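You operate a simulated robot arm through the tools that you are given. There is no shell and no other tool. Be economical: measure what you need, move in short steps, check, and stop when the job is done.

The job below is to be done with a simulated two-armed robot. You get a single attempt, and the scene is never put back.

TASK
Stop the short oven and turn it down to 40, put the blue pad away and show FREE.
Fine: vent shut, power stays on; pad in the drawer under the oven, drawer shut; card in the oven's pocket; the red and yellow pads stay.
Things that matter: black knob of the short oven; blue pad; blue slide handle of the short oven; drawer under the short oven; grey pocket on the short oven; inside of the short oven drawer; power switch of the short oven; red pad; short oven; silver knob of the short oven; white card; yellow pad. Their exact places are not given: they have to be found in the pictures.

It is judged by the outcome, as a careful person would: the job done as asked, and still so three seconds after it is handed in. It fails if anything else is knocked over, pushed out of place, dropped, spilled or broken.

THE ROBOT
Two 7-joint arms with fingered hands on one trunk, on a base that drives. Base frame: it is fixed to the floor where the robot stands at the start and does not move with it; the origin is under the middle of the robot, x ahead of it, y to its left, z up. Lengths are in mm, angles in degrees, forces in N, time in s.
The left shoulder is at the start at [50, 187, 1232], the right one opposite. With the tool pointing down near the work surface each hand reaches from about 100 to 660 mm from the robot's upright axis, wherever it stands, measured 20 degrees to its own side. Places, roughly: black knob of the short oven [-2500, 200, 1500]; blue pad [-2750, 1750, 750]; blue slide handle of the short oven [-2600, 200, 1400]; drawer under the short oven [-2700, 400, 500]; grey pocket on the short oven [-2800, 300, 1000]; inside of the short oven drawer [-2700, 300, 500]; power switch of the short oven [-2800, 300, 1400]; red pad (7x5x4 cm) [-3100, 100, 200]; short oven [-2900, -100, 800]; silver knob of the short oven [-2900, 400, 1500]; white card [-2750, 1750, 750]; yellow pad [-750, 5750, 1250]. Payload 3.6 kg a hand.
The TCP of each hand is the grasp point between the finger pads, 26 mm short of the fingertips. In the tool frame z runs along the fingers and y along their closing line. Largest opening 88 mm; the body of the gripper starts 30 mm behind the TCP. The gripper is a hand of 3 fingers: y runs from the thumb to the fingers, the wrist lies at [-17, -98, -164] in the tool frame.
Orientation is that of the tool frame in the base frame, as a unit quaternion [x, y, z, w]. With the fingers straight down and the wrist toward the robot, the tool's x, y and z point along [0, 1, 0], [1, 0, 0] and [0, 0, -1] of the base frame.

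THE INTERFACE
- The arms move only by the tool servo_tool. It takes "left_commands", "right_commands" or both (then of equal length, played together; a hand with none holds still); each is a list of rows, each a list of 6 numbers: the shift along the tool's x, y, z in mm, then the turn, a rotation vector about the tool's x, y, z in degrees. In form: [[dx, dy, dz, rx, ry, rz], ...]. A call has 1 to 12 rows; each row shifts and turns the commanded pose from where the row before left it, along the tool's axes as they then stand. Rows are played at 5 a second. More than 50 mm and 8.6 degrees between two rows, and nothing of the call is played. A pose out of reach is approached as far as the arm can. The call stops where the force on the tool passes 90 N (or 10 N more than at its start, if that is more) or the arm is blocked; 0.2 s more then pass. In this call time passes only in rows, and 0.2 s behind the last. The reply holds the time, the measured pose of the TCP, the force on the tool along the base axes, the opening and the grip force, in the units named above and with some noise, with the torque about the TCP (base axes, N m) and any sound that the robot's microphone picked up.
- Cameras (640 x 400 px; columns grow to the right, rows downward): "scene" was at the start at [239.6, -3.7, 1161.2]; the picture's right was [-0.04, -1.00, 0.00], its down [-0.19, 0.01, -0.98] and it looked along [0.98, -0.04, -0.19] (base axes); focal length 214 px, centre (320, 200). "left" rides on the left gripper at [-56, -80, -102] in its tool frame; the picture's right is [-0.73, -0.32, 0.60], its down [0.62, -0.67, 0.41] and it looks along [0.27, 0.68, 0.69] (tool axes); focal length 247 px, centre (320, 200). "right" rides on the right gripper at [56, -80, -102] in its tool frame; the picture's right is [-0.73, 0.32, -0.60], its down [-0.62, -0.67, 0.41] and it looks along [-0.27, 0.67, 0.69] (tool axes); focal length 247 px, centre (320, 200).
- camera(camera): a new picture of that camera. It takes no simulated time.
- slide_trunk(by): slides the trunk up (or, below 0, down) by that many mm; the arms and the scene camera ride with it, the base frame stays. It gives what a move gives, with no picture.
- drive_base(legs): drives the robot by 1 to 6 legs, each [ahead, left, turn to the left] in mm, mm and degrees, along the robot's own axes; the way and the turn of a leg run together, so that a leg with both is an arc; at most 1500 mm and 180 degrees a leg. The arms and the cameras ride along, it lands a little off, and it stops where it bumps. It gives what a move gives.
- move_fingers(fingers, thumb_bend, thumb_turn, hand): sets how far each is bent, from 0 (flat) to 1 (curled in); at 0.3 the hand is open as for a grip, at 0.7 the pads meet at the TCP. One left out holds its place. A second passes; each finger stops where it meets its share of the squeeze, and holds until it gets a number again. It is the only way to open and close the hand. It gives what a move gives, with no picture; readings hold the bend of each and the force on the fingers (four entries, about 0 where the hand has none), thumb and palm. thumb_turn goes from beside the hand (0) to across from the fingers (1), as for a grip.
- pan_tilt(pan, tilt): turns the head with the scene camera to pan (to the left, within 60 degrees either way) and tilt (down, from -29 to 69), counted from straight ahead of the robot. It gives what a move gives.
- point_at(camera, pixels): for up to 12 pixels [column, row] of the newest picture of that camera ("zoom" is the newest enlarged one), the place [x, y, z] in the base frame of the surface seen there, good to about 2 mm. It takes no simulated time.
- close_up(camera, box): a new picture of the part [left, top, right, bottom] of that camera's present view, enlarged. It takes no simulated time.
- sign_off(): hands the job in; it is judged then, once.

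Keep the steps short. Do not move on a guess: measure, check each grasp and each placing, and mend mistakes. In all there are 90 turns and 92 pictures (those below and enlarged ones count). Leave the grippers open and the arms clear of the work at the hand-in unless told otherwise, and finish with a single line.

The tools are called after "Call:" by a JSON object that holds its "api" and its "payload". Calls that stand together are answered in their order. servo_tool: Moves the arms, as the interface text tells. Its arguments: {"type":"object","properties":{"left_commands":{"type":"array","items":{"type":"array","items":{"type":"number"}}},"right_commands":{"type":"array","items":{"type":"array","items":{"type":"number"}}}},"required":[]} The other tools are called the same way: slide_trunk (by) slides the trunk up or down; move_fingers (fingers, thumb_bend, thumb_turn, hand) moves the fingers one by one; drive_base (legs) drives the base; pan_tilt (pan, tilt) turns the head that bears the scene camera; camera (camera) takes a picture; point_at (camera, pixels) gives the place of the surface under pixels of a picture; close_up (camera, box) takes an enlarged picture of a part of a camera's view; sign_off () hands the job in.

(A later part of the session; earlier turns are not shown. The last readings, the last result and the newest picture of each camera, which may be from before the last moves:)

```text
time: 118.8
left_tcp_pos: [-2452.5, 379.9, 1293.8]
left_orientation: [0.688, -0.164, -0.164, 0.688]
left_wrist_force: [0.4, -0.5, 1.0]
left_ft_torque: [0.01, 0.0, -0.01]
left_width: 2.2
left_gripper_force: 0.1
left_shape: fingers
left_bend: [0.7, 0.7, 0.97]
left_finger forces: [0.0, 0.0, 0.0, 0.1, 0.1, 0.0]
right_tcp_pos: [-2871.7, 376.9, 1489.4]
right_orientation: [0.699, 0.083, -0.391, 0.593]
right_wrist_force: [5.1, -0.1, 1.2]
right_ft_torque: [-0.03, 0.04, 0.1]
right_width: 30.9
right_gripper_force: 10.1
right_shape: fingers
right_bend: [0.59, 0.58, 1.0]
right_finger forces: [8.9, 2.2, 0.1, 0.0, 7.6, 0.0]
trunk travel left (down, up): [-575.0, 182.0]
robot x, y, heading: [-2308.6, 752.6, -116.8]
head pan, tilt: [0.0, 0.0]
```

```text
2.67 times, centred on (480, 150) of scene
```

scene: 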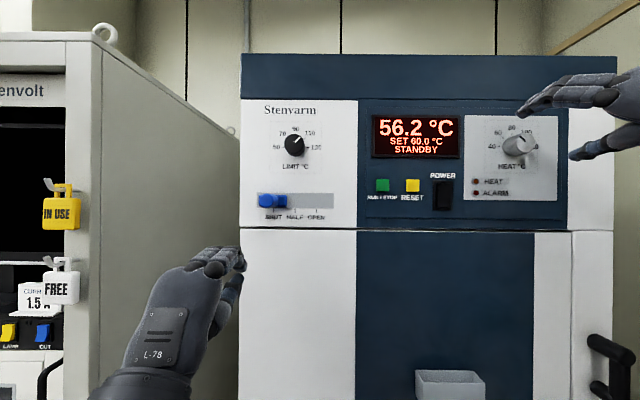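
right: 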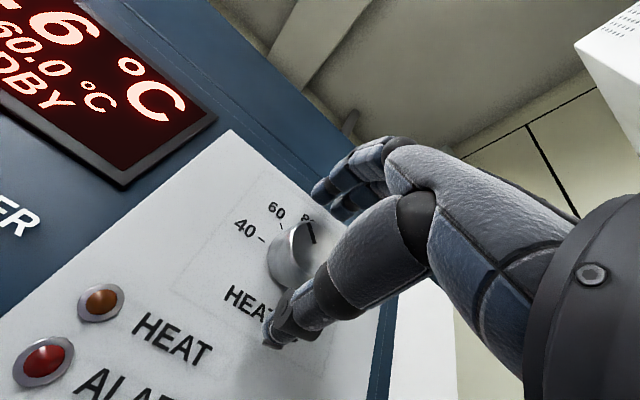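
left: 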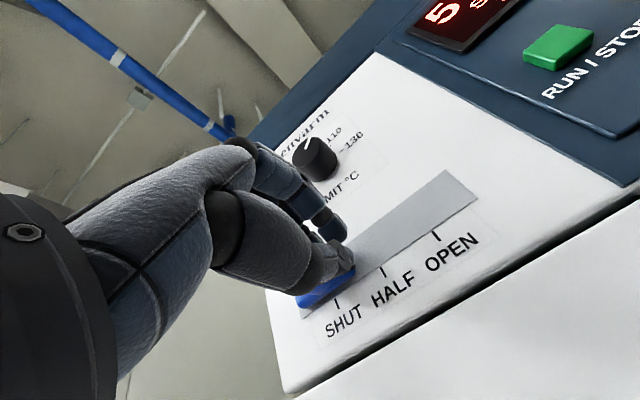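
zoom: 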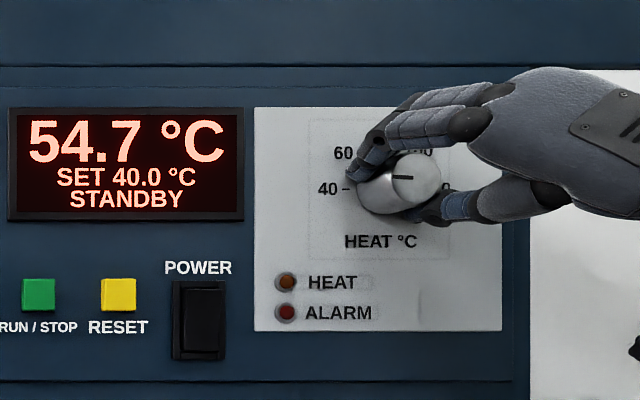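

Display reads SET 40.0. I open the hand, withdraw straight back, turn back, and re-check along with the pocket.

Call:
{"api": "move_fingers", "payload": {"hand": "right", "fingers": 0.3, "thumb_bend": 0.3}}

Call:
{"api": "servo_tool", "payload": {"right_commands": [[0, 0, -40, 0, 0, 0], [0, 0, -45, 0, 0, 0], [0, 0, 0, 0, 0, 8], [0, 0, 0, 0, 0, 8], [0, 0, 0, 0, 0, 8], [0, 0, 0, 0, 0, 8], [0, 0, 0, 0, 0, 8]]}}

Call:
{"api": "drive_base", "payload": {"legs": [[-150, 0, 0]]}}

Call:
{"api": "pan_tilt", "payload": {"pan": -10, "tilt": 22}}

Call:
{"api": "camera", "payload": {"camera": "scene"}}

```text
time: 119.8
left_tcp_pos: [-2453.7, 379.5, 1293.7]
left_orientation: [0.688, -0.164, -0.163, 0.688]
left_wrist_force: [0.3, -0.8, -0.9]
left_ft_torque: [0.0, -0.03, -0.05]
left_width: 2.4
left_gripper_force: 0.1
left_shape: fingers
left_bend: [0.7, 0.7, 0.97]
left_finger forces: [0.0, 0.0, 0.0, 0.1, 0.1, 0.0]
right_tcp_pos: [-2871.9, 377.7, 1487.4]
right_orientation: [0.699, 0.081, -0.39, 0.593]
right_wrist_force: [-1.0, 0.0, -0.1]
right_ft_torque: [0.03, 0.0, 0.01]
right_width: 87.8
right_gripper_force: 0.1
right_shape: fingers
right_bend: [0.3, 0.3, 0.98]
right_finger forces: [0.1, 0.1, 0.0, 0.1, 0.0, 0.1]
trunk travel left (down, up): [-575.0, 182.0]
robot x, y, heading: [-2311.7, 750.6, -116.5]
head pan, tilt: [0.0, 0.0]
```

```text
time: 121.3
left_tcp_pos: [-2453.4, 379.6, 1293.9]
left_orientation: [0.688, -0.163, -0.163, 0.688]
left_wrist_force: [-0.3, -0.6, -0.2]
left_ft_torque: [0.01, 0.0, -0.02]
left_width: 2.3
left_gripper_force: 0.0
left_shape: fingers
left_bend: [0.7, 0.7, 0.97]
left_finger forces: [0.1, 0.0, 0.0, 0.1, 0.1, 0.0]
right_tcp_pos: [-2834.8, 452.2, 1488.2]
right_orientation: [0.685, -0.163, -0.164, 0.691]
right_wrist_force: [0.4, 0.3, -0.1]
right_ft_torque: [-0.02, 0.01, 0.04]
right_width: 88.0
right_gripper_force: 0.1
right_shape: fingers
right_bend: [0.3, 0.3, 0.98]
right_finger forces: [0.1, 0.0, 0.1, 0.0, 0.0, 0.1]
trunk travel left (down, up): [-575.0, 182.0]
robot x, y, heading: [-2309.9, 748.2, -116.7]
head pan, tilt: [0.0, 0.0]
```

```text
time: 122.7
left_tcp_pos: [-2386.5, 515.1, 1295.0]
left_orientation: [0.687, -0.164, -0.164, 0.689]
left_wrist_force: [0.6, 1.4, 0.2]
left_ft_torque: [0.0, -0.01, -0.04]
left_width: 2.1
left_gripper_force: 0.2
left_shape: fingers
left_bend: [0.7, 0.7, 0.97]
left_finger forces: [0.0, 0.0, 0.0, 0.0, 0.1, 0.0]
right_tcp_pos: [-2765.2, 587.9, 1489.0]
right_orientation: [0.685, -0.162, -0.164, 0.691]
right_wrist_force: [0.2, 0.6, 0.0]
right_ft_torque: [0.02, -0.02, 0.02]
right_width: 88.5
right_gripper_force: 0.1
right_shape: fingers
right_bend: [0.3, 0.3, 0.98]
right_finger forces: [0.1, 0.0, 0.0, 0.0, 0.0, 0.0]
trunk travel left (down, up): [-575.0, 182.0]
robot x, y, heading: [-2239.6, 882.3, -116.7]
head pan, tilt: [0.0, 0.0]
```

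```text
time: 123.6
left_tcp_pos: [-2385.2, 513.0, 1294.0]
left_orientation: [0.688, -0.163, -0.163, 0.688]
left_wrist_force: [-0.3, 0.5, -0.1]
left_ft_torque: [0.04, 0.0, -0.02]
left_width: 2.1
left_gripper_force: 0.0
left_shape: fingers
left_bend: [0.7, 0.7, 0.97]
left_finger forces: [0.0, 0.0, 0.1, 0.0, 0.0, 0.1]
right_tcp_pos: [-2767.6, 586.0, 1487.9]
right_orientation: [0.685, -0.163, -0.164, 0.691]
right_wrist_force: [-0.4, -0.3, 0.7]
right_ft_torque: [-0.02, 0.02, 0.02]
right_width: 87.8
right_gripper_force: 0.0
right_shape: fingers
right_bend: [0.3, 0.3, 0.98]
right_finger forces: [0.1, 0.0, 0.1, 0.0, 0.1, 0.0]
trunk travel left (down, up): [-575.0, 182.0]
robot x, y, heading: [-2240.6, 881.6, -116.5]
head pan, tilt: [-10.0, 22.0]
```

```text
22 pictures are left
```

scene: 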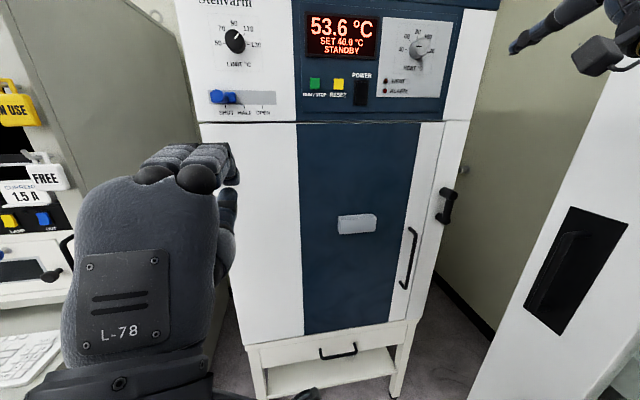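

Panel state right: SET 40.0, STANDBY, vent SHUT, drawer shut. I zoom on the pocket and measure its mouth.

Call:
{"api": "close_up", "payload": {"camera": "scene", "box": [316, 198, 396, 248]}}

Call:
{"api": "point_at", "payload": {"camera": "zoom", "pixels": [[180, 170], [470, 160], [180, 145], [470, 135], [320, 165], [320, 155], [320, 145], [320, 190], [330, 270], [480, 260], [178, 280]]}}

```text
8.00 times, centred on (356, 223) of scene
```

zoom: 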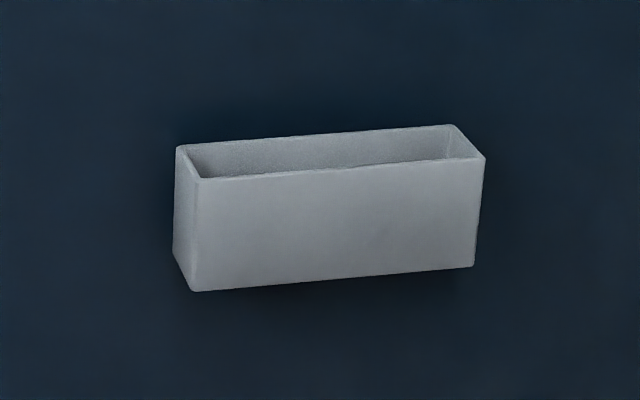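

```text
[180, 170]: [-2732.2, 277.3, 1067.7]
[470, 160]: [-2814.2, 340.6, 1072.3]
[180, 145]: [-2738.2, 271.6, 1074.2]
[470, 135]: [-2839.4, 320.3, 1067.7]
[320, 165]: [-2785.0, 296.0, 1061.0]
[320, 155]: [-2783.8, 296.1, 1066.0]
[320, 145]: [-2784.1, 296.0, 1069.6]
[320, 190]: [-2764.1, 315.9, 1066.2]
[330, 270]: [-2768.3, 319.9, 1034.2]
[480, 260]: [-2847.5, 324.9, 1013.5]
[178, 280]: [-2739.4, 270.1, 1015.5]
```

Pocket mouth: centre p=-73, inside q 5–29, rim z≈1075. The plan: pinch the FREE card top from above, then insert with ~25° tilt so the fingers stay off the door. I back away, turn to the table, and re-point the right hand down, with trunk lowered and left hand raised.

Call:
{"api": "drive_base", "payload": {"legs": [[-271, 176, 0], [0, 0, -90]]}}

Call:
{"api": "servo_tool", "payload": {"right_commands": [[0, 0, 0, 8.5, 0, 0], [0, 0, 0, 8.5, 0, 0], [0, 0, 0, 8.5, 0, 0], [0, 0, 0, 8.5, 0, 0], [0, 0, 0, 8.5, 0, 0], [0, 0, 0, 8.5, 0, 0], [0, 0, 0, 8.5, 0, 0], [0, 0, 0, 8.5, 0, 0], [0, 0, 0, 8.5, 0, 0], [0, 0, 0, 8.5, 0, 0], [0, 0, 0, 5, 0, 0]]}}

Call:
{"api": "slide_trunk", "payload": {"by": -220}}

Call:
{"api": "servo_tool", "payload": {"right_commands": [[0, 0, 45, 0, 0, 0], [0, 0, 45, 0, 0, 0], [0, 0, 45, 0, 0, 0], [0, 0, 45, 0, 0, 0], [0, 0, 45, 0, 0, 0], [0, 0, 45, 0, 0, 0]], "left_commands": [[0, 40, 0, 0, 0, 0], [0, 40, 0, 0, 0, 0], [0, 40, 0, 0, 0, 0], [0, 40, 0, 0, 0, 0], [0, 30, 0, 0, 0, 0], [0, 0, 0, 0, 0, 0]]}}

Call:
{"api": "pan_tilt", "payload": {"pan": -10, "tilt": 20}}

Call:
{"api": "camera", "payload": {"camera": "scene"}}

```text
time: 129.6
left_tcp_pos: [-2336.5, 1186.5, 1294.1]
left_orientation: [-0.372, 0.601, 0.602, -0.371]
left_wrist_force: [0.2, -0.3, -0.3]
left_ft_torque: [-0.03, 0.02, 0.02]
left_width: 2.0
left_gripper_force: 0.0
left_shape: fingers
left_bend: [0.7, 0.7, 0.97]
left_finger forces: [0.0, 0.0, 0.0, 0.0, 0.0, 0.0]
right_tcp_pos: [-2264.4, 1567.6, 1487.1]
right_orientation: [-0.37, 0.599, 0.604, -0.373]
right_wrist_force: [-0.5, -0.4, -0.4]
right_ft_torque: [-0.03, -0.03, 0.02]
right_width: 88.2
right_gripper_force: 0.1
right_shape: fingers
right_bend: [0.3, 0.3, 0.98]
right_finger forces: [0.0, 0.0, 0.0, 0.1, 0.0, 0.0]
trunk travel left (down, up): [-575.0, 182.0]
robot x, y, heading: [-1966.1, 1045.2, 153.8]
head pan, tilt: [-10.0, 22.0]
```

```text
time: 131.9
left_tcp_pos: [-2336.8, 1186.1, 1293.7]
left_orientation: [-0.371, 0.602, 0.602, -0.371]
left_wrist_force: [-0.8, 0.4, -0.4]
left_ft_torque: [-0.02, 0.0, 0.03]
left_width: 2.5
left_gripper_force: 0.1
left_shape: fingers
left_bend: [0.7, 0.7, 0.97]
left_finger forces: [0.0, 0.0, 0.0, 0.0, 0.1, 0.0]
right_tcp_pos: [-2263.7, 1567.4, 1486.8]
right_orientation: [-0.525, 0.851, 0.002, -0.001]
right_wrist_force: [0.7, -0.4, -0.4]
right_ft_torque: [-0.02, 0.0, 0.01]
right_width: 88.1
right_gripper_force: 0.0
right_shape: fingers
right_bend: [0.3, 0.3, 0.98]
right_finger forces: [0.1, 0.0, 0.1, 0.1, 0.1, 0.0]
trunk travel left (down, up): [-575.0, 182.0]
robot x, y, heading: [-1964.2, 1043.4, 153.5]
head pan, tilt: [-10.0, 22.0]
```

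```text
time: 134.3
left_tcp_pos: [-2337.4, 1188.0, 1074.9]
left_orientation: [-0.371, 0.602, 0.602, -0.372]
left_wrist_force: [0.4, -0.1, 0.2]
left_ft_torque: [0.01, 0.0, 0.01]
left_width: 2.4
left_gripper_force: 0.1
left_shape: fingers
left_bend: [0.7, 0.7, 0.97]
left_finger forces: [0.0, 0.1, 0.0, 0.0, 0.0, 0.0]
right_tcp_pos: [-2264.4, 1569.1, 1266.9]
right_orientation: [-0.526, 0.851, 0.005, -0.002]
right_wrist_force: [-1.0, 0.3, 0.0]
right_ft_torque: [0.0, 0.02, -0.02]
right_width: 87.9
right_gripper_force: 0.0
right_shape: fingers
right_bend: [0.3, 0.3, 0.98]
right_finger forces: [0.0, 0.1, 0.0, 0.0, 0.0, 0.0]
trunk travel left (down, up): [-355.0, 402.0]
robot x, y, heading: [-1964.5, 1045.9, 153.7]
head pan, tilt: [-10.0, 22.0]
```

```text
time: 135.9
left_tcp_pos: [-2354.7, 1224.3, 1188.3]
left_orientation: [-0.325, 0.665, 0.519, -0.427]
left_wrist_force: [0.6, -0.5, 0.6]
left_ft_torque: [-0.02, -0.02, -0.04]
left_width: 1.7
left_gripper_force: 0.1
left_shape: fingers
left_bend: [0.7, 0.7, 0.97]
left_finger forces: [0.0, 0.0, 0.0, 0.0, 0.0, 0.0]
right_tcp_pos: [-2266.0, 1570.1, 995.8]
right_orientation: [-0.525, 0.851, 0.004, -0.002]
right_wrist_force: [-0.6, 1.1, 0.3]
right_ft_torque: [-0.01, -0.01, 0.0]
right_width: 88.1
right_gripper_force: 0.1
right_shape: fingers
right_bend: [0.3, 0.3, 0.98]
right_finger forces: [0.0, 0.1, 0.0, 0.0, 0.1, 0.0]
trunk travel left (down, up): [-355.0, 402.0]
robot x, y, heading: [-1964.9, 1043.5, 153.3]
head pan, tilt: [-10.0, 22.0]
stopped in row 6 (left hand): the arm was blocked; the commanded pose is now the measured one
```

```text
time: 136.5
left_tcp_pos: [-2355.0, 1225.5, 1189.4]
left_orientation: [-0.324, 0.665, 0.521, -0.426]
left_wrist_force: [0.0, -0.4, -0.1]
left_ft_torque: [-0.02, 0.01, 0.0]
left_width: 2.1
left_gripper_force: 0.1
left_shape: fingers
left_bend: [0.7, 0.7, 0.97]
left_finger forces: [0.0, 0.0, 0.0, 0.1, 0.1, 0.0]
right_tcp_pos: [-2263.9, 1571.7, 997.4]
right_orientation: [-0.526, 0.851, 0.003, -0.003]
right_wrist_force: [-0.1, -0.8, 0.6]
right_ft_torque: [0.02, 0.0, 0.0]
right_width: 88.2
right_gripper_force: 0.0
right_shape: fingers
right_bend: [0.3, 0.3, 0.98]
right_finger forces: [0.0, 0.0, 0.0, 0.1, 0.0, 0.0]
trunk travel left (down, up): [-355.0, 402.0]
robot x, y, heading: [-1968.1, 1043.9, 153.4]
head pan, tilt: [-10.0, 20.0]
```

```text
20 pictures are left
```

scene: 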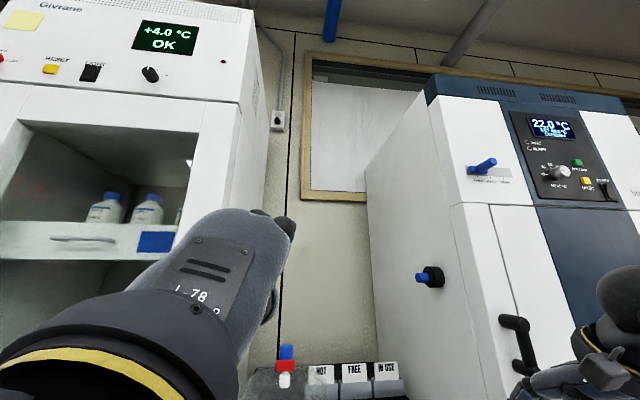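

The left hand sits centred at z≈1190, harmless. I bring the right hand inward 110 mm, and drive 300 mm toward the table.

Call:
{"api": "servo_tool", "payload": {"right_commands": [[40, 0, 0, 0, 0, 0], [40, 0, 0, 0, 0, 0], [30, 0, 0, 0, 0, 0]]}}

Call:
{"api": "drive_base", "payload": {"legs": [[300, -34, 0]]}}

Call:
{"api": "pan_tilt", "payload": {"pan": -20, "tilt": 40}}

Call:
{"api": "camera", "payload": {"camera": "scene"}}

```text
time: 137.3
left_tcp_pos: [-2356.0, 1224.5, 1188.6]
left_orientation: [-0.325, 0.665, 0.521, -0.426]
left_wrist_force: [0.3, -0.4, 0.7]
left_ft_torque: [0.01, 0.01, 0.01]
left_width: 2.1
left_gripper_force: 0.1
left_shape: fingers
left_bend: [0.7, 0.7, 0.97]
left_finger forces: [0.1, 0.0, 0.1, 0.0, 0.1, 0.1]
right_tcp_pos: [-2315.7, 1471.7, 997.6]
right_orientation: [-0.525, 0.851, 0.005, -0.002]
right_wrist_force: [0.1, -0.4, 0.2]
right_ft_torque: [-0.04, 0.0, -0.02]
right_width: 88.1
right_gripper_force: 0.1
right_shape: fingers
right_bend: [0.3, 0.3, 0.98]
right_finger forces: [0.1, 0.0, 0.0, 0.0, 0.1, 0.0]
trunk travel left (down, up): [-355.0, 402.0]
robot x, y, heading: [-1964.5, 1047.0, 153.5]
head pan, tilt: [-10.0, 20.0]
```

```text
time: 139.3
left_tcp_pos: [-2603.6, 1390.3, 1190.0]
left_orientation: [-0.323, 0.665, 0.521, -0.426]
left_wrist_force: [-0.7, 0.6, 0.2]
left_ft_torque: [0.04, 0.0, -0.02]
left_width: 2.0
left_gripper_force: 0.0
left_shape: fingers
left_bend: [0.7, 0.7, 0.97]
left_finger forces: [0.1, 0.1, 0.0, 0.0, 0.0, 0.0]
right_tcp_pos: [-2561.5, 1635.9, 996.8]
right_orientation: [-0.524, 0.851, 0.004, -0.002]
right_wrist_force: [0.9, 0.2, 0.9]
right_ft_torque: [-0.01, -0.03, 0.03]
right_width: 88.2
right_gripper_force: 0.1
right_shape: fingers
right_bend: [0.3, 0.3, 0.98]
right_finger forces: [0.1, 0.0, 0.0, 0.0, 0.0, 0.0]
trunk travel left (down, up): [-355.0, 402.0]
robot x, y, heading: [-2218.7, 1206.6, 153.1]
head pan, tilt: [-10.0, 20.0]
```

```text
time: 140.2
left_tcp_pos: [-2605.9, 1396.4, 1177.8]
left_orientation: [-0.32, 0.675, 0.509, -0.428]
left_wrist_force: [0.6, -0.1, 0.3]
left_ft_torque: [-0.01, 0.0, 0.03]
left_width: 2.0
left_gripper_force: 0.1
left_shape: fingers
left_bend: [0.7, 0.7, 0.97]
left_finger forces: [0.1, 0.0, 0.0, 0.1, 0.0, 0.1]
right_tcp_pos: [-2560.7, 1635.7, 997.2]
right_orientation: [-0.524, 0.851, 0.004, -0.003]
right_wrist_force: [-0.3, -0.2, -0.2]
right_ft_torque: [-0.02, 0.01, -0.01]
right_width: 88.3
right_gripper_force: 0.1
right_shape: fingers
right_bend: [0.3, 0.3, 0.98]
right_finger forces: [0.0, 0.0, 0.0, 0.0, 0.0, 0.1]
trunk travel left (down, up): [-355.0, 402.0]
robot x, y, heading: [-2216.8, 1205.6, 153.2]
head pan, tilt: [-20.0, 40.0]
```

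```text
19 pictures are left
```

scene: 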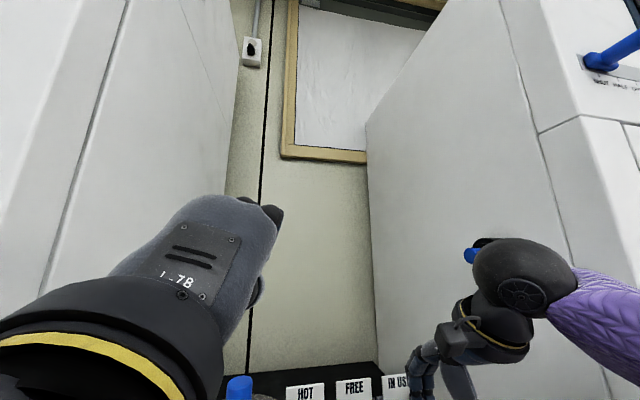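

The left arm is crowding the head camera (the head turn nudged it). I back off 150 mm and return the left hand to its earlier tucked, fingers-down pose.

Call:
{"api": "drive_base", "payload": {"legs": [[-150, 0, 0]]}}

Call:
{"api": "servo_tool", "payload": {"left_commands": [[40, 0, 0, 0, 0, -7.3], [40, 0, 0, 0, 0, -7.3], [0, 0, 0, 8.5, 0, 0], [0, 0, 0, 8.5, 0, 0], [0, 0, 0, 8.5, 0, 0], [0, 0, 0, 8.5, 0, 0], [0, 0, 0, 8.5, 0, 0], [0, 0, 0, 8.5, 0, 0], [0, 0, 0, 8.5, 0, 0], [0, 0, 0, 8.5, 0, 0], [0, 0, 0, 8.5, 0, 0], [0, 0, 0, 6.5, 0, 0]]}}

Call:
{"api": "pan_tilt", "payload": {"pan": -20, "tilt": 35}}

Call:
{"api": "camera", "payload": {"camera": "scene"}}

```text
time: 141.5
left_tcp_pos: [-2471.0, 1328.0, 1178.6]
left_orientation: [-0.32, 0.674, 0.509, -0.429]
left_wrist_force: [0.3, -0.5, 0.4]
left_ft_torque: [0.03, -0.01, 0.0]
left_width: 1.9
left_gripper_force: 0.0
left_shape: fingers
left_bend: [0.7, 0.7, 0.97]
left_finger forces: [0.0, 0.0, 0.0, 0.0, 0.0, 0.0]
right_tcp_pos: [-2426.8, 1566.1, 998.1]
right_orientation: [-0.524, 0.852, 0.005, -0.002]
right_wrist_force: [0.7, 0.2, -0.6]
right_ft_torque: [-0.02, 0.02, 0.0]
right_width: 88.0
right_gripper_force: 0.0
right_shape: fingers
right_bend: [0.3, 0.3, 0.98]
right_finger forces: [0.0, 0.1, 0.0, 0.1, 0.1, 0.1]
trunk travel left (down, up): [-355.0, 402.0]
robot x, y, heading: [-2082.3, 1136.3, 153.4]
head pan, tilt: [-20.0, 40.0]
```

```text
time: 142.4
left_tcp_pos: [-2509.1, 1249.9, 1163.6]
left_orientation: [-0.392, 0.702, 0.457, -0.38]
left_wrist_force: [-0.4, 0.0, 0.7]
left_ft_torque: [-0.02, 0.01, 0.0]
left_width: 2.1
left_gripper_force: 0.1
left_shape: fingers
left_bend: [0.7, 0.7, 0.97]
left_finger forces: [0.0, 0.0, 0.0, 0.0, 0.0, 0.0]
right_tcp_pos: [-2427.4, 1568.5, 997.7]
right_orientation: [-0.524, 0.852, 0.005, -0.003]
right_wrist_force: [-0.2, -0.3, 0.2]
right_ft_torque: [-0.03, -0.02, -0.01]
right_width: 88.3
right_gripper_force: 0.0
right_shape: fingers
right_bend: [0.3, 0.3, 0.98]
right_finger forces: [0.1, 0.0, 0.0, 0.1, 0.1, 0.0]
trunk travel left (down, up): [-355.0, 402.0]
robot x, y, heading: [-2080.6, 1139.4, 153.1]
head pan, tilt: [-20.0, 40.0]
stopped in row 4 (left hand): the arm was blocked; the commanded pose is now the measured one
```

```text
time: 143.1
left_tcp_pos: [-2508.5, 1249.6, 1163.3]
left_orientation: [-0.391, 0.703, 0.457, -0.379]
left_wrist_force: [0.4, 0.4, -0.8]
left_ft_torque: [0.01, -0.01, 0.02]
left_width: 2.0
left_gripper_force: 0.1
left_shape: fingers
left_bend: [0.7, 0.7, 0.97]
left_finger forces: [0.1, 0.0, 0.0, 0.1, 0.0, 0.0]
right_tcp_pos: [-2426.5, 1567.1, 997.2]
right_orientation: [-0.524, 0.852, 0.004, -0.003]
right_wrist_force: [-0.2, 0.2, 0.2]
right_ft_torque: [0.02, -0.01, 0.03]
right_width: 88.3
right_gripper_force: 0.1
right_shape: fingers
right_bend: [0.3, 0.3, 0.98]
right_finger forces: [0.0, 0.1, 0.0, 0.0, 0.0, 0.1]
trunk travel left (down, up): [-355.0, 402.0]
robot x, y, heading: [-2079.4, 1143.1, 153.1]
head pan, tilt: [-20.0, 35.0]
```

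```text
18 pictures are left
```

scene: 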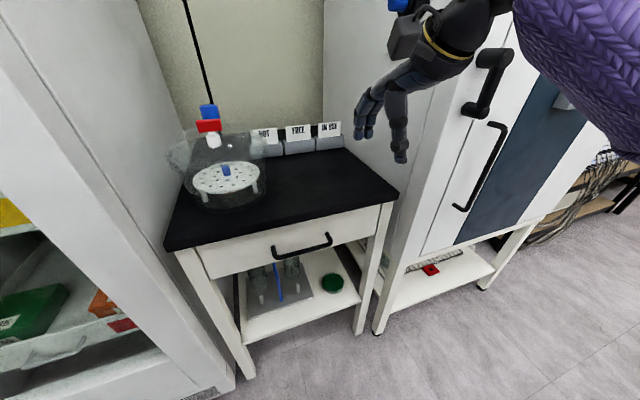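

Head view is free again. The left wrist is still blocked near the body, so I move that hand further out to the left (room there: fridge front is 150 mm ahead) and then turn it down.

Call:
{"api": "servo_tool", "payload": {"left_commands": [[40, 0, -5, 0, 0, -2.5], [40, 0, -5, 0, 0, -2.5], [40, 0, -5, 0, 0, -2.5], [30, 0, -5, 0, 0, -2.5], [0, 0, 0, 8.5, 0, 0], [0, 0, 0, 8.5, 0, 0], [0, 0, 0, 8.5, 0, 0], [0, 0, 0, 8.5, 0, 0], [0, 0, 0, 8.5, 0, 0], [0, 0, 0, 8.5, 0, 0], [0, 0, 0, 8.5, 0, 0], [0, 0, 0, 8.5, 0, 0]]}}

```text
time: 145.7
left_tcp_pos: [-2640.3, 1175.2, 1127.0]
left_orientation: [-0.563, 0.825, 0.033, -0.026]
left_wrist_force: [0.1, -0.3, -0.4]
left_ft_torque: [0.02, 0.03, 0.03]
left_width: 2.0
left_gripper_force: 0.1
left_shape: fingers
left_bend: [0.7, 0.7, 0.97]
left_finger forces: [0.1, 0.0, 0.0, 0.0, 0.0, 0.0]
left hand out of reach, approached as far as the arm can: row 1, 2, 3, 4, 5, 6, 11, 12
right_tcp_pos: [-2427.8, 1567.7, 997.7]
right_orientation: [-0.524, 0.852, 0.004, -0.002]
right_wrist_force: [0.4, 0.4, 0.9]
right_ft_torque: [-0.02, 0.0, -0.02]
right_width: 87.8
right_gripper_force: 0.1
right_shape: fingers
right_bend: [0.3, 0.3, 0.98]
right_finger forces: [0.0, 0.0, 0.1, 0.0, 0.0, 0.1]
trunk travel left (down, up): [-355.0, 402.0]
robot x, y, heading: [-2080.6, 1139.9, 153.2]
head pan, tilt: [-20.0, 35.0]
```

Left hand now points down. I retract it toward the body and inward, and raise it.

Call:
{"api": "servo_tool", "payload": {"left_commands": [[0, -35, -25, 0, 0, 0], [0, -35, -25, 0, 0, 0], [0, -35, -25, 0, 0, 0], [0, -35, -20, 0, 0, 0], [-30, -20, 0, 0, 0, 0], [-40, 0, 0, 0, 0, 0], [-40, 0, 0, 0, 0, 0]]}}

Call:
{"api": "point_at", "payload": {"camera": "scene", "pixels": [[298, 128], [298, 135], [286, 130], [310, 129], [210, 108]]}}

```text
time: 147.3
left_tcp_pos: [-2593.5, 1264.6, 1121.8]
left_orientation: [-0.569, 0.821, 0.042, -0.035]
left_wrist_force: [-0.4, -0.2, -0.1]
left_ft_torque: [-0.02, -0.03, 0.0]
left_width: 2.1
left_gripper_force: 0.1
left_shape: fingers
left_bend: [0.7, 0.7, 0.97]
left_finger forces: [0.1, 0.1, 0.0, 0.0, 0.1, 0.1]
left hand out of reach, approached as far as the arm can: row 1, 2, 3, 4, 5
right_tcp_pos: [-2427.2, 1568.3, 997.3]
right_orientation: [-0.524, 0.852, 0.004, -0.001]
right_wrist_force: [-1.0, -0.2, 0.6]
right_ft_torque: [0.01, 0.02, 0.01]
right_width: 88.2
right_gripper_force: 0.0
right_shape: fingers
right_bend: [0.3, 0.3, 0.98]
right_finger forces: [0.0, 0.0, 0.1, 0.0, 0.1, 0.1]
trunk travel left (down, up): [-355.0, 402.0]
robot x, y, heading: [-2081.7, 1135.8, 153.0]
head pan, tilt: [-20.0, 35.0]
```

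```text
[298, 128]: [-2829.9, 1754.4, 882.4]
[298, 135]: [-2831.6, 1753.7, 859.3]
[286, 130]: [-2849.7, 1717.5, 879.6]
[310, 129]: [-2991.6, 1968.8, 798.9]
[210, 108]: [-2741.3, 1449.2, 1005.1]
```

Left can't retract in this elbow posture, but at z≈1120 it passes above the jar (top 1005). I bring it inward 80 mm, away from the fridge side, and drive 300 mm in toward the table.

Call:
{"api": "servo_tool", "payload": {"left_commands": [[-40, 0, -15, 0, 0, 0], [-40, 0, -15, 0, 0, 0], [0, 0, -15, 0, 0, 0]]}}

Call:
{"api": "drive_base", "payload": {"legs": [[190, 0, 0]]}}

Call:
{"api": "camera", "payload": {"camera": "scene"}}

```text
time: 148.1
left_tcp_pos: [-2570.9, 1353.3, 1140.6]
left_orientation: [-0.562, 0.826, 0.035, -0.027]
left_wrist_force: [0.4, -0.2, 0.0]
left_ft_torque: [0.0, 0.01, 0.02]
left_width: 2.1
left_gripper_force: 0.0
left_shape: fingers
left_bend: [0.7, 0.7, 0.97]
left_finger forces: [0.0, 0.0, 0.1, 0.0, 0.0, 0.0]
left hand out of reach, approached as far as the arm can: row 1, 2, 3
right_tcp_pos: [-2428.0, 1568.7, 996.7]
right_orientation: [-0.524, 0.852, 0.004, -0.003]
right_wrist_force: [-0.4, 0.5, 0.1]
right_ft_torque: [0.01, -0.03, -0.03]
right_width: 88.4
right_gripper_force: 0.1
right_shape: fingers
right_bend: [0.3, 0.3, 0.98]
right_finger forces: [0.0, 0.1, 0.0, 0.0, 0.1, 0.0]
trunk travel left (down, up): [-355.0, 402.0]
robot x, y, heading: [-2077.7, 1139.1, 153.3]
head pan, tilt: [-20.0, 35.0]
```

```text
time: 149.7
left_tcp_pos: [-2742.8, 1438.9, 1140.9]
left_orientation: [-0.563, 0.825, 0.033, -0.026]
left_wrist_force: [0.3, -0.4, 0.0]
left_ft_torque: [0.0, 0.01, 0.03]
left_width: 2.0
left_gripper_force: 0.0
left_shape: fingers
left_bend: [0.7, 0.7, 0.97]
left_finger forces: [0.0, 0.0, 0.0, 0.0, 0.0, 0.0]
right_tcp_pos: [-2598.7, 1655.0, 995.8]
right_orientation: [-0.524, 0.852, 0.004, -0.002]
right_wrist_force: [0.1, -0.4, 1.3]
right_ft_torque: [-0.02, -0.01, 0.03]
right_width: 88.2
right_gripper_force: 0.0
right_shape: fingers
right_bend: [0.3, 0.3, 0.98]
right_finger forces: [0.1, 0.0, 0.0, 0.0, 0.1, 0.0]
trunk travel left (down, up): [-355.0, 402.0]
robot x, y, heading: [-2252.2, 1223.3, 153.6]
head pan, tilt: [-20.0, 35.0]
```

```text
17 pictures are left
```

scene: 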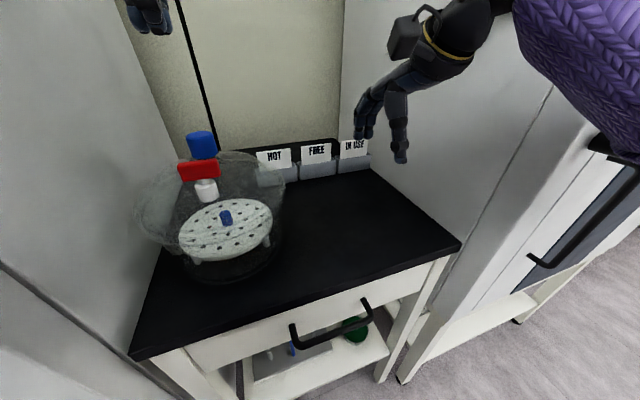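

Clear all around. I drive 105 mm more, then reach the right hand forward over the FREE card at safe height.

Call:
{"api": "drive_base", "payload": {"legs": [[105, 0, 0]]}}

Call:
{"api": "servo_tool", "payload": {"right_commands": [[10, 37, 0, 0, 0, 0], [10, 37, 0, 0, 0, 0], [7, 37, 0, 0, 0, 0], [0, 30, 0, 0, 0, 0]]}}

Call:
{"api": "camera", "payload": {"camera": "right"}}

Call:
{"api": "close_up", "payload": {"camera": "scene", "box": [260, 80, 420, 200]}}

```text
time: 150.7
left_tcp_pos: [-2786.2, 1462.5, 1144.9]
left_orientation: [-0.56, 0.827, 0.036, -0.027]
left_wrist_force: [-0.7, -0.2, 0.8]
left_ft_torque: [-0.01, -0.01, -0.01]
left_width: 2.2
left_gripper_force: 0.1
left_shape: fingers
left_bend: [0.7, 0.7, 0.97]
left_finger forces: [0.0, 0.1, 0.0, 0.1, 0.0, 0.0]
right_tcp_pos: [-2633.5, 1683.6, 990.1]
right_orientation: [-0.515, 0.857, 0.001, 0.007]
right_wrist_force: [-0.6, -0.1, 1.1]
right_ft_torque: [-0.02, -0.03, -0.02]
right_width: 88.3
right_gripper_force: 0.0
right_shape: fingers
right_bend: [0.3, 0.3, 0.98]
right_finger forces: [0.0, 0.0, 0.0, 0.0, 0.0, 0.0]
trunk travel left (down, up): [-355.0, 402.0]
robot x, y, heading: [-2297.7, 1249.0, 152.7]
head pan, tilt: [-20.0, 35.0]
stopped in leg 1: the robot was blocked; the commanded pose is now the measured one
```

```text
time: 151.9
left_tcp_pos: [-2792.5, 1491.8, 1134.6]
left_orientation: [-0.548, 0.836, 0.03, -0.023]
left_wrist_force: [-0.4, -0.6, -0.1]
left_ft_torque: [0.02, -0.05, -0.01]
left_width: 2.2
left_gripper_force: 0.0
left_shape: fingers
left_bend: [0.7, 0.7, 0.98]
left_finger forces: [0.0, 0.1, 0.1, 0.0, 0.0, 0.0]
right_tcp_pos: [-2771.1, 1751.3, 982.9]
right_orientation: [-0.508, 0.861, -0.004, 0.009]
right_wrist_force: [8.3, 10.6, -4.2]
right_ft_torque: [-0.74, 0.77, 0.27]
right_width: 88.2
right_gripper_force: 0.0
right_shape: fingers
right_bend: [0.3, 0.3, 0.98]
right_finger forces: [0.0, 0.0, 0.0, 0.0, 0.0, 0.0]
trunk travel left (down, up): [-355.0, 402.0]
robot x, y, heading: [-2298.4, 1261.6, 151.6]
head pan, tilt: [-20.0, 35.0]
stopped in row 4 (right hand): the arm was blocked; the commanded pose is now the measured one
```

```text
16 pictures are left
```

right: 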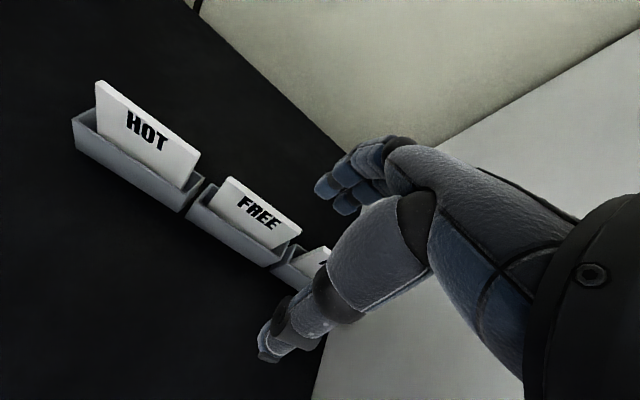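

```text
3.33 times, centred on (340, 140) of scene
```

zoom: 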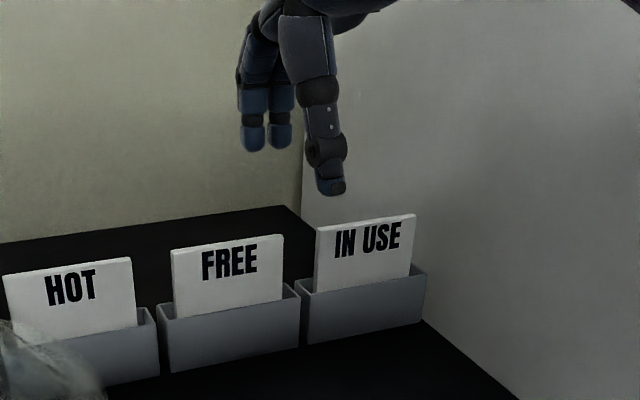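

The right arm touched the neighbouring oven (8–10 N). I step back and left 60 mm, straightening the heading, to clear it.

Call:
{"api": "drive_base", "payload": {"legs": [[-40, 60, 1.6]]}}

Call:
{"api": "pan_tilt", "payload": {"pan": -45, "tilt": 25}}

Call:
{"api": "camera", "payload": {"camera": "scene"}}

```text
time: 152.9
left_tcp_pos: [-2780.9, 1404.1, 1142.8]
left_orientation: [-0.559, 0.828, 0.036, -0.027]
left_wrist_force: [1.0, -1.2, -0.2]
left_ft_torque: [0.02, 0.01, 0.0]
left_width: 2.0
left_gripper_force: 0.1
left_shape: fingers
left_bend: [0.7, 0.7, 0.98]
left_finger forces: [0.0, 0.0, 0.0, 0.1, 0.1, 0.0]
right_tcp_pos: [-2768.9, 1662.1, 990.6]
right_orientation: [-0.519, 0.855, 0.001, 0.005]
right_wrist_force: [0.4, 0.5, -0.1]
right_ft_torque: [0.0, 0.0, -0.03]
right_width: 88.5
right_gripper_force: 0.2
right_shape: fingers
right_bend: [0.3, 0.3, 0.98]
right_finger forces: [0.0, 0.0, 0.1, 0.0, 0.1, 0.0]
trunk travel left (down, up): [-355.0, 402.0]
robot x, y, heading: [-2292.8, 1186.8, 153.2]
head pan, tilt: [-20.0, 35.0]
```

```text
time: 153.8
left_tcp_pos: [-2781.2, 1405.0, 1141.2]
left_orientation: [-0.558, 0.828, 0.035, -0.027]
left_wrist_force: [0.0, -0.6, 0.1]
left_ft_torque: [-0.02, 0.03, 0.0]
left_width: 2.0
left_gripper_force: 0.0
left_shape: fingers
left_bend: [0.7, 0.7, 0.98]
left_finger forces: [0.1, 0.0, 0.1, 0.1, 0.1, 0.0]
right_tcp_pos: [-2768.7, 1664.2, 989.5]
right_orientation: [-0.519, 0.855, 0.0, 0.006]
right_wrist_force: [0.2, -0.2, 0.1]
right_ft_torque: [0.0, -0.01, 0.01]
right_width: 88.3
right_gripper_force: 0.2
right_shape: fingers
right_bend: [0.3, 0.3, 0.98]
right_finger forces: [0.1, 0.0, 0.1, 0.0, 0.0, 0.0]
trunk travel left (down, up): [-355.0, 402.0]
robot x, y, heading: [-2290.2, 1189.4, 153.0]
head pan, tilt: [-45.0, 25.0]
```

```text
14 pictures are left
```

scene: 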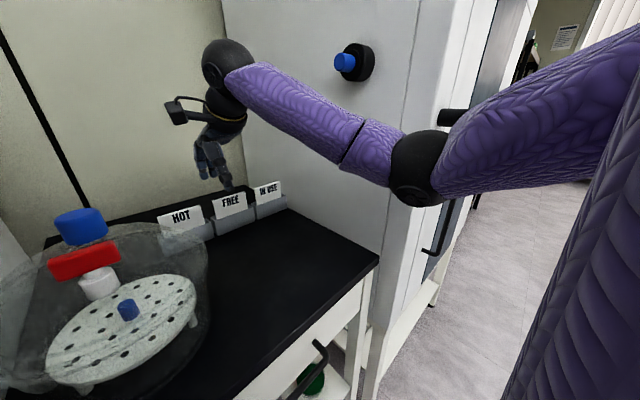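

The elbow now hangs in front of the oven corner. I extend the arm (straighter elbow): right 52, forward 50, down 60, then drive 46 mm.

Call:
{"api": "servo_tool", "payload": {"right_commands": [[-13, 12, 16, 0, 0, 0], [-13, 12, 16, 0, 0, 0], [-13, 12, 16, 0, 0, 0], [-13, 12, 14, 0, 0, 0]]}}

Call:
{"api": "drive_base", "payload": {"legs": [[46, 0, 0]]}}

Call:
{"api": "camera", "payload": {"camera": "right"}}

```text
time: 154.8
left_tcp_pos: [-2781.5, 1405.8, 1141.8]
left_orientation: [-0.558, 0.828, 0.035, -0.027]
left_wrist_force: [0.1, -0.1, 0.6]
left_ft_torque: [-0.02, 0.02, 0.02]
left_width: 1.9
left_gripper_force: 0.1
left_shape: fingers
left_bend: [0.7, 0.7, 0.98]
left_finger forces: [0.1, 0.0, 0.1, 0.1, 0.0, 0.1]
right_tcp_pos: [-2786.4, 1731.6, 928.1]
right_orientation: [-0.519, 0.855, -0.001, 0.006]
right_wrist_force: [-0.9, 0.2, 0.4]
right_ft_torque: [-0.02, -0.01, -0.02]
right_width: 88.3
right_gripper_force: 0.1
right_shape: fingers
right_bend: [0.3, 0.3, 0.98]
right_finger forces: [0.0, 0.1, 0.1, 0.1, 0.0, 0.0]
trunk travel left (down, up): [-355.0, 402.0]
robot x, y, heading: [-2291.7, 1185.2, 153.0]
head pan, tilt: [-45.0, 25.0]
```

```text
time: 155.8
left_tcp_pos: [-2808.8, 1435.0, 1141.8]
left_orientation: [-0.551, 0.833, 0.033, -0.02]
left_wrist_force: [-0.2, -0.1, -0.4]
left_ft_torque: [-0.03, 0.0, -0.01]
left_width: 1.9
left_gripper_force: 0.1
left_shape: fingers
left_bend: [0.7, 0.7, 0.98]
left_finger forces: [0.1, 0.0, 0.1, 0.0, 0.0, 0.1]
right_tcp_pos: [-2821.4, 1755.4, 930.4]
right_orientation: [-0.518, 0.855, -0.001, 0.003]
right_wrist_force: [0.5, -0.5, 0.6]
right_ft_torque: [0.01, -0.06, 0.01]
right_width: 88.5
right_gripper_force: 0.0
right_shape: fingers
right_bend: [0.3, 0.3, 0.98]
right_finger forces: [0.1, 0.0, 0.0, 0.0, 0.0, 0.0]
trunk travel left (down, up): [-355.0, 402.0]
robot x, y, heading: [-2334.6, 1209.7, 152.8]
head pan, tilt: [-45.0, 25.0]
stopped in leg 1: the robot was blocked; the commanded pose is now the measured one
```

```text
13 pictures are left
```

right: 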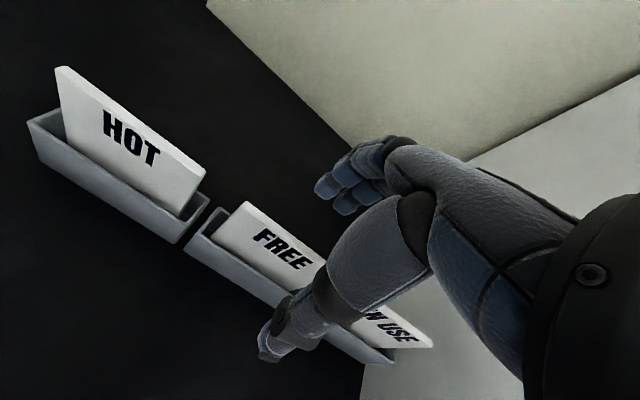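

Right hand is nearly over the FREE card (the base stopped on light left-arm contact; right is free). I shift 9 left / 9 forward, half-close and descend in steps.

Call:
{"api": "servo_tool", "payload": {"right_commands": [[9, 9, 0, 0, 0, 0]]}}

Call:
{"api": "move_fingers", "payload": {"hand": "right", "fingers": 0.5, "thumb_bend": 0.5}}

Call:
{"api": "servo_tool", "payload": {"right_commands": [[0, 0, 15, 0, 0, 0], [0, 0, 15, 0, 0, 0]]}}

Call:
{"api": "camera", "payload": {"camera": "right"}}

```text
time: 156.2
left_tcp_pos: [-2808.2, 1434.8, 1140.6]
left_orientation: [-0.552, 0.833, 0.032, -0.022]
left_wrist_force: [-0.1, -0.3, -0.4]
left_ft_torque: [-0.02, 0.01, 0.0]
left_width: 1.9
left_gripper_force: 0.1
left_shape: fingers
left_bend: [0.7, 0.7, 0.98]
left_finger forces: [0.0, 0.0, 0.0, 0.0, 0.1, 0.1]
right_tcp_pos: [-2833.2, 1752.6, 931.3]
right_orientation: [-0.518, 0.855, 0.0, 0.003]
right_wrist_force: [-0.7, -0.7, 0.2]
right_ft_torque: [0.0, -0.02, -0.03]
right_width: 88.4
right_gripper_force: 0.0
right_shape: fingers
right_bend: [0.3, 0.3, 0.98]
right_finger forces: [0.0, 0.0, 0.0, 0.0, 0.0, 0.1]
trunk travel left (down, up): [-355.0, 402.0]
robot x, y, heading: [-2331.2, 1213.3, 153.0]
head pan, tilt: [-45.0, 25.0]
```

```text
time: 157.2
left_tcp_pos: [-2808.7, 1435.4, 1141.7]
left_orientation: [-0.552, 0.833, 0.033, -0.022]
left_wrist_force: [0.3, 0.2, 0.5]
left_ft_torque: [-0.04, 0.02, -0.01]
left_width: 1.8
left_gripper_force: 0.1
left_shape: fingers
left_bend: [0.7, 0.7, 0.98]
left_finger forces: [0.0, 0.0, 0.0, 0.0, 0.1, 0.0]
right_tcp_pos: [-2833.4, 1751.8, 930.0]
right_orientation: [-0.518, 0.855, 0.001, 0.003]
right_wrist_force: [-1.2, 0.2, 0.4]
right_ft_torque: [0.01, 0.0, 0.02]
right_width: 45.7
right_gripper_force: 0.0
right_shape: fingers
right_bend: [0.5, 0.5, 1.0]
right_finger forces: [0.0, 0.0, 0.0, 0.0, 0.0, 0.0]
trunk travel left (down, up): [-355.0, 402.0]
robot x, y, heading: [-2331.1, 1209.6, 152.9]
head pan, tilt: [-45.0, 25.0]
```

```text
time: 157.8
left_tcp_pos: [-2807.9, 1434.9, 1141.1]
left_orientation: [-0.552, 0.833, 0.032, -0.022]
left_wrist_force: [0.8, 0.3, -0.7]
left_ft_torque: [0.04, -0.01, 0.0]
left_width: 2.1
left_gripper_force: 0.2
left_shape: fingers
left_bend: [0.7, 0.7, 0.98]
left_finger forces: [0.0, 0.0, 0.0, 0.0, 0.0, 0.1]
right_tcp_pos: [-2832.4, 1751.9, 898.9]
right_orientation: [-0.518, 0.855, -0.001, 0.003]
right_wrist_force: [0.1, 0.4, 1.8]
right_ft_torque: [-0.02, 0.01, -0.01]
right_width: 45.5
right_gripper_force: 0.0
right_shape: fingers
right_bend: [0.5, 0.5, 1.0]
right_finger forces: [0.0, 0.1, 0.1, 0.1, 0.0, 0.0]
trunk travel left (down, up): [-355.0, 402.0]
robot x, y, heading: [-2333.3, 1214.1, 152.8]
head pan, tilt: [-45.0, 25.0]
```

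```text
12 pictures are left
```

right: 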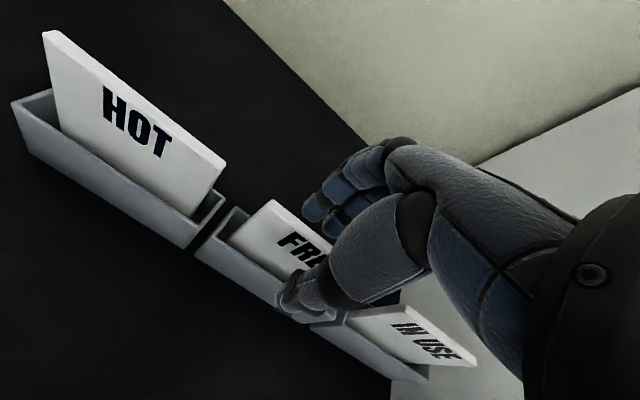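

The card stands between thumb and fingers. I lower 17 mm and close gently.

Call:
{"api": "servo_tool", "payload": {"right_commands": [[0, 0, 10, 0, 0, 0], [0, 0, 7, 0, 0, 0]]}}

Call:
{"api": "move_fingers", "payload": {"hand": "right", "fingers": 0.66, "thumb_bend": 0.66}}

Call:
{"api": "move_fingers", "payload": {"hand": "right", "fingers": 0.76, "thumb_bend": 0.76}}

Call:
{"api": "camera", "payload": {"camera": "right"}}

```text
time: 158.4
left_tcp_pos: [-2808.7, 1435.9, 1141.2]
left_orientation: [-0.552, 0.833, 0.032, -0.021]
left_wrist_force: [-0.3, -0.2, 0.3]
left_ft_torque: [-0.01, 0.01, 0.0]
left_width: 2.0
left_gripper_force: 0.2
left_shape: fingers
left_bend: [0.7, 0.7, 0.98]
left_finger forces: [0.0, 0.0, 0.0, 0.0, 0.0, 0.0]
right_tcp_pos: [-2833.7, 1751.6, 882.7]
right_orientation: [-0.518, 0.856, 0.001, 0.001]
right_wrist_force: [0.2, -0.8, -0.2]
right_ft_torque: [-0.01, -0.01, -0.01]
right_width: 45.6
right_gripper_force: 0.0
right_shape: fingers
right_bend: [0.5, 0.5, 1.0]
right_finger forces: [0.0, 0.0, 0.0, 0.0, 0.0, 0.0]
trunk travel left (down, up): [-355.0, 402.0]
robot x, y, heading: [-2332.9, 1207.5, 152.8]
head pan, tilt: [-45.0, 25.0]
```

```text
time: 159.4
left_tcp_pos: [-2808.7, 1435.4, 1140.6]
left_orientation: [-0.552, 0.833, 0.033, -0.021]
left_wrist_force: [0.6, 0.2, 0.2]
left_ft_torque: [0.02, -0.03, 0.0]
left_width: 2.2
left_gripper_force: 0.0
left_shape: fingers
left_bend: [0.7, 0.7, 0.98]
left_finger forces: [0.0, 0.0, 0.1, 0.0, 0.0, 0.0]
right_tcp_pos: [-2833.8, 1753.0, 881.6]
right_orientation: [-0.518, 0.855, 0.0, 0.003]
right_wrist_force: [0.0, -0.3, -0.8]
right_ft_torque: [0.01, -0.02, -0.01]
right_width: 11.5
right_gripper_force: 0.1
right_shape: fingers
right_bend: [0.66, 0.66, 1.0]
right_finger forces: [0.1, 0.1, 0.0, 0.0, 0.0, 0.0]
trunk travel left (down, up): [-355.0, 402.0]
robot x, y, heading: [-2331.8, 1209.7, 153.0]
head pan, tilt: [-45.0, 25.0]
```

```text
time: 160.4
left_tcp_pos: [-2808.4, 1434.7, 1141.8]
left_orientation: [-0.552, 0.833, 0.032, -0.021]
left_wrist_force: [0.5, 1.2, 0.2]
left_ft_torque: [0.01, 0.01, 0.01]
left_width: 1.9
left_gripper_force: 0.1
left_shape: fingers
left_bend: [0.7, 0.7, 0.98]
left_finger forces: [0.0, 0.0, 0.1, 0.1, 0.0, 0.0]
right_tcp_pos: [-2832.7, 1752.5, 883.2]
right_orientation: [-0.518, 0.855, 0.001, 0.003]
right_wrist_force: [-0.8, 0.3, 0.0]
right_ft_torque: [0.02, -0.01, -0.02]
right_width: 5.1
right_gripper_force: 10.6
right_shape: fingers
right_bend: [0.73, 0.68, 1.0]
right_finger forces: [5.5, 5.0, 0.0, 0.0, 10.7, 0.1]
trunk travel left (down, up): [-355.0, 402.0]
robot x, y, heading: [-2332.4, 1208.6, 152.6]
head pan, tilt: [-45.0, 25.0]
```

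```text
11 pictures are left
```

right: 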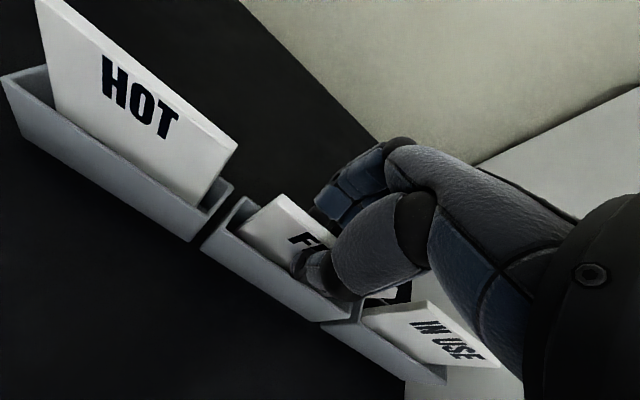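

Firm, balanced grip (5.5+5.0 vs 10.7 N). I lift straight up 80 mm, then back away 350 mm.

Call:
{"api": "servo_tool", "payload": {"right_commands": [[0, 0, -15, 0, 0, 0], [0, 0, -20, 0, 0, 0], [0, 0, -25, 0, 0, 0], [0, 0, -20, 0, 0, 0]]}}

Call:
{"api": "drive_base", "payload": {"legs": [[-420, 0, 0]]}}

Call:
{"api": "camera", "payload": {"camera": "right"}}

```text
time: 161.4
left_tcp_pos: [-2808.6, 1434.0, 1141.7]
left_orientation: [-0.552, 0.833, 0.033, -0.021]
left_wrist_force: [0.1, 0.5, 0.1]
left_ft_torque: [-0.02, 0.0, 0.01]
left_width: 2.0
left_gripper_force: 0.1
left_shape: fingers
left_bend: [0.7, 0.7, 0.98]
left_finger forces: [0.0, 0.0, 0.1, 0.1, 0.0, 0.0]
right_tcp_pos: [-2832.0, 1753.7, 964.4]
right_orientation: [-0.518, 0.855, 0.0, 0.003]
right_wrist_force: [0.1, -0.3, -0.4]
right_ft_torque: [0.0, -0.01, 0.02]
right_width: 4.8
right_gripper_force: 10.1
right_shape: fingers
right_bend: [0.73, 0.68, 1.0]
right_finger forces: [5.7, 5.0, 0.0, 0.0, 10.8, 0.0]
trunk travel left (down, up): [-355.0, 402.0]
robot x, y, heading: [-2334.4, 1210.4, 152.7]
head pan, tilt: [-45.0, 25.0]
```

```text
time: 164.1
left_tcp_pos: [-2431.5, 1231.1, 1140.5]
left_orientation: [-0.557, 0.829, 0.032, -0.02]
left_wrist_force: [0.0, 0.0, 0.4]
left_ft_torque: [-0.03, 0.0, -0.01]
left_width: 2.4
left_gripper_force: 0.0
left_shape: fingers
left_bend: [0.7, 0.7, 0.98]
left_finger forces: [0.0, 0.0, 0.0, 0.1, 0.1, 0.0]
right_tcp_pos: [-2457.8, 1549.2, 961.5]
right_orientation: [-0.523, 0.852, 0.0, 0.005]
right_wrist_force: [0.7, 0.4, -0.1]
right_ft_torque: [0.01, 0.01, 0.0]
right_width: 4.6
right_gripper_force: 10.6
right_shape: fingers
right_bend: [0.73, 0.68, 1.0]
right_finger forces: [5.6, 5.0, 0.0, 0.0, 10.6, 0.0]
trunk travel left (down, up): [-355.0, 402.0]
robot x, y, heading: [-1949.4, 1015.8, 153.4]
head pan, tilt: [-45.0, 25.0]
```

```text
10 pictures are left
```

right: 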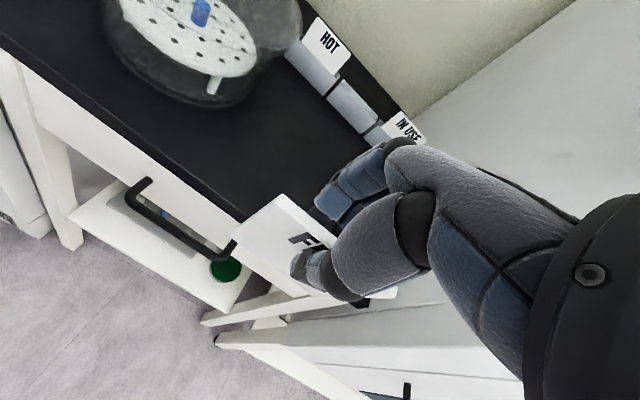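

The card is held with FREE facing me; other cards untouched. I retract and raise the hand, tilt it 25°, then turn left and drive to face the oven.

Call:
{"api": "servo_tool", "payload": {"right_commands": [[0, -40, -10, 0, 0, 0], [0, -40, -20, 0, 0, 0], [0, -40, -25, 0, 0, 0], [0, 0, -45, 0, 0, 0], [0, 0, -45, 0, 0, 0], [0, 0, -45, 0, 0, 0], [0, 0, 0, -8.4, 0, 0], [0, 0, 0, -8.3, 0, 0], [0, 0, 0, -8.3, 0, 0]]}}

Call:
{"api": "drive_base", "payload": {"legs": [[0, 0, 89.8]]}}

```text
time: 166.1
left_tcp_pos: [-2431.7, 1232.0, 1139.8]
left_orientation: [-0.558, 0.829, 0.032, -0.021]
left_wrist_force: [0.1, 0.1, 0.2]
left_ft_torque: [0.01, 0.02, -0.02]
left_width: 1.9
left_gripper_force: 0.3
left_shape: fingers
left_bend: [0.7, 0.7, 0.98]
left_finger forces: [0.0, 0.0, 0.0, 0.0, 0.0, 0.0]
right_tcp_pos: [-2352.5, 1493.7, 1151.9]
right_orientation: [-0.511, 0.832, 0.186, -0.108]
right_wrist_force: [-0.5, 0.2, -1.3]
right_ft_torque: [0.0, -0.03, 0.01]
right_width: 4.6
right_gripper_force: 10.2
right_shape: fingers
right_bend: [0.73, 0.68, 1.0]
right_finger forces: [5.5, 4.8, 0.0, 0.0, 10.6, 0.0]
trunk travel left (down, up): [-355.0, 402.0]
robot x, y, heading: [-1944.5, 1017.3, 153.7]
head pan, tilt: [-45.0, 25.0]
```

```text
time: 170.3
left_tcp_pos: [-2158.8, 527.0, 1139.1]
left_orientation: [0.982, -0.186, -0.008, 0.038]
left_wrist_force: [-0.6, 1.1, -0.6]
left_ft_torque: [0.01, -0.03, -0.02]
left_width: 2.1
left_gripper_force: 0.0
left_shape: fingers
left_bend: [0.7, 0.7, 0.98]
left_finger forces: [0.0, 0.0, 0.0, 0.0, 0.1, 0.0]
right_tcp_pos: [-2421.1, 604.9, 1152.7]
right_orientation: [0.951, -0.222, -0.054, 0.207]
right_wrist_force: [0.0, -0.8, -0.9]
right_ft_torque: [0.03, -0.01, 0.03]
right_width: 4.7
right_gripper_force: 10.2
right_shape: fingers
right_bend: [0.74, 0.68, 1.0]
right_finger forces: [5.2, 4.6, 0.0, 0.0, 10.1, 0.0]
trunk travel left (down, up): [-355.0, 402.0]
robot x, y, heading: [-1946.9, 1016.8, -115.9]
head pan, tilt: [-45.0, 25.0]
```

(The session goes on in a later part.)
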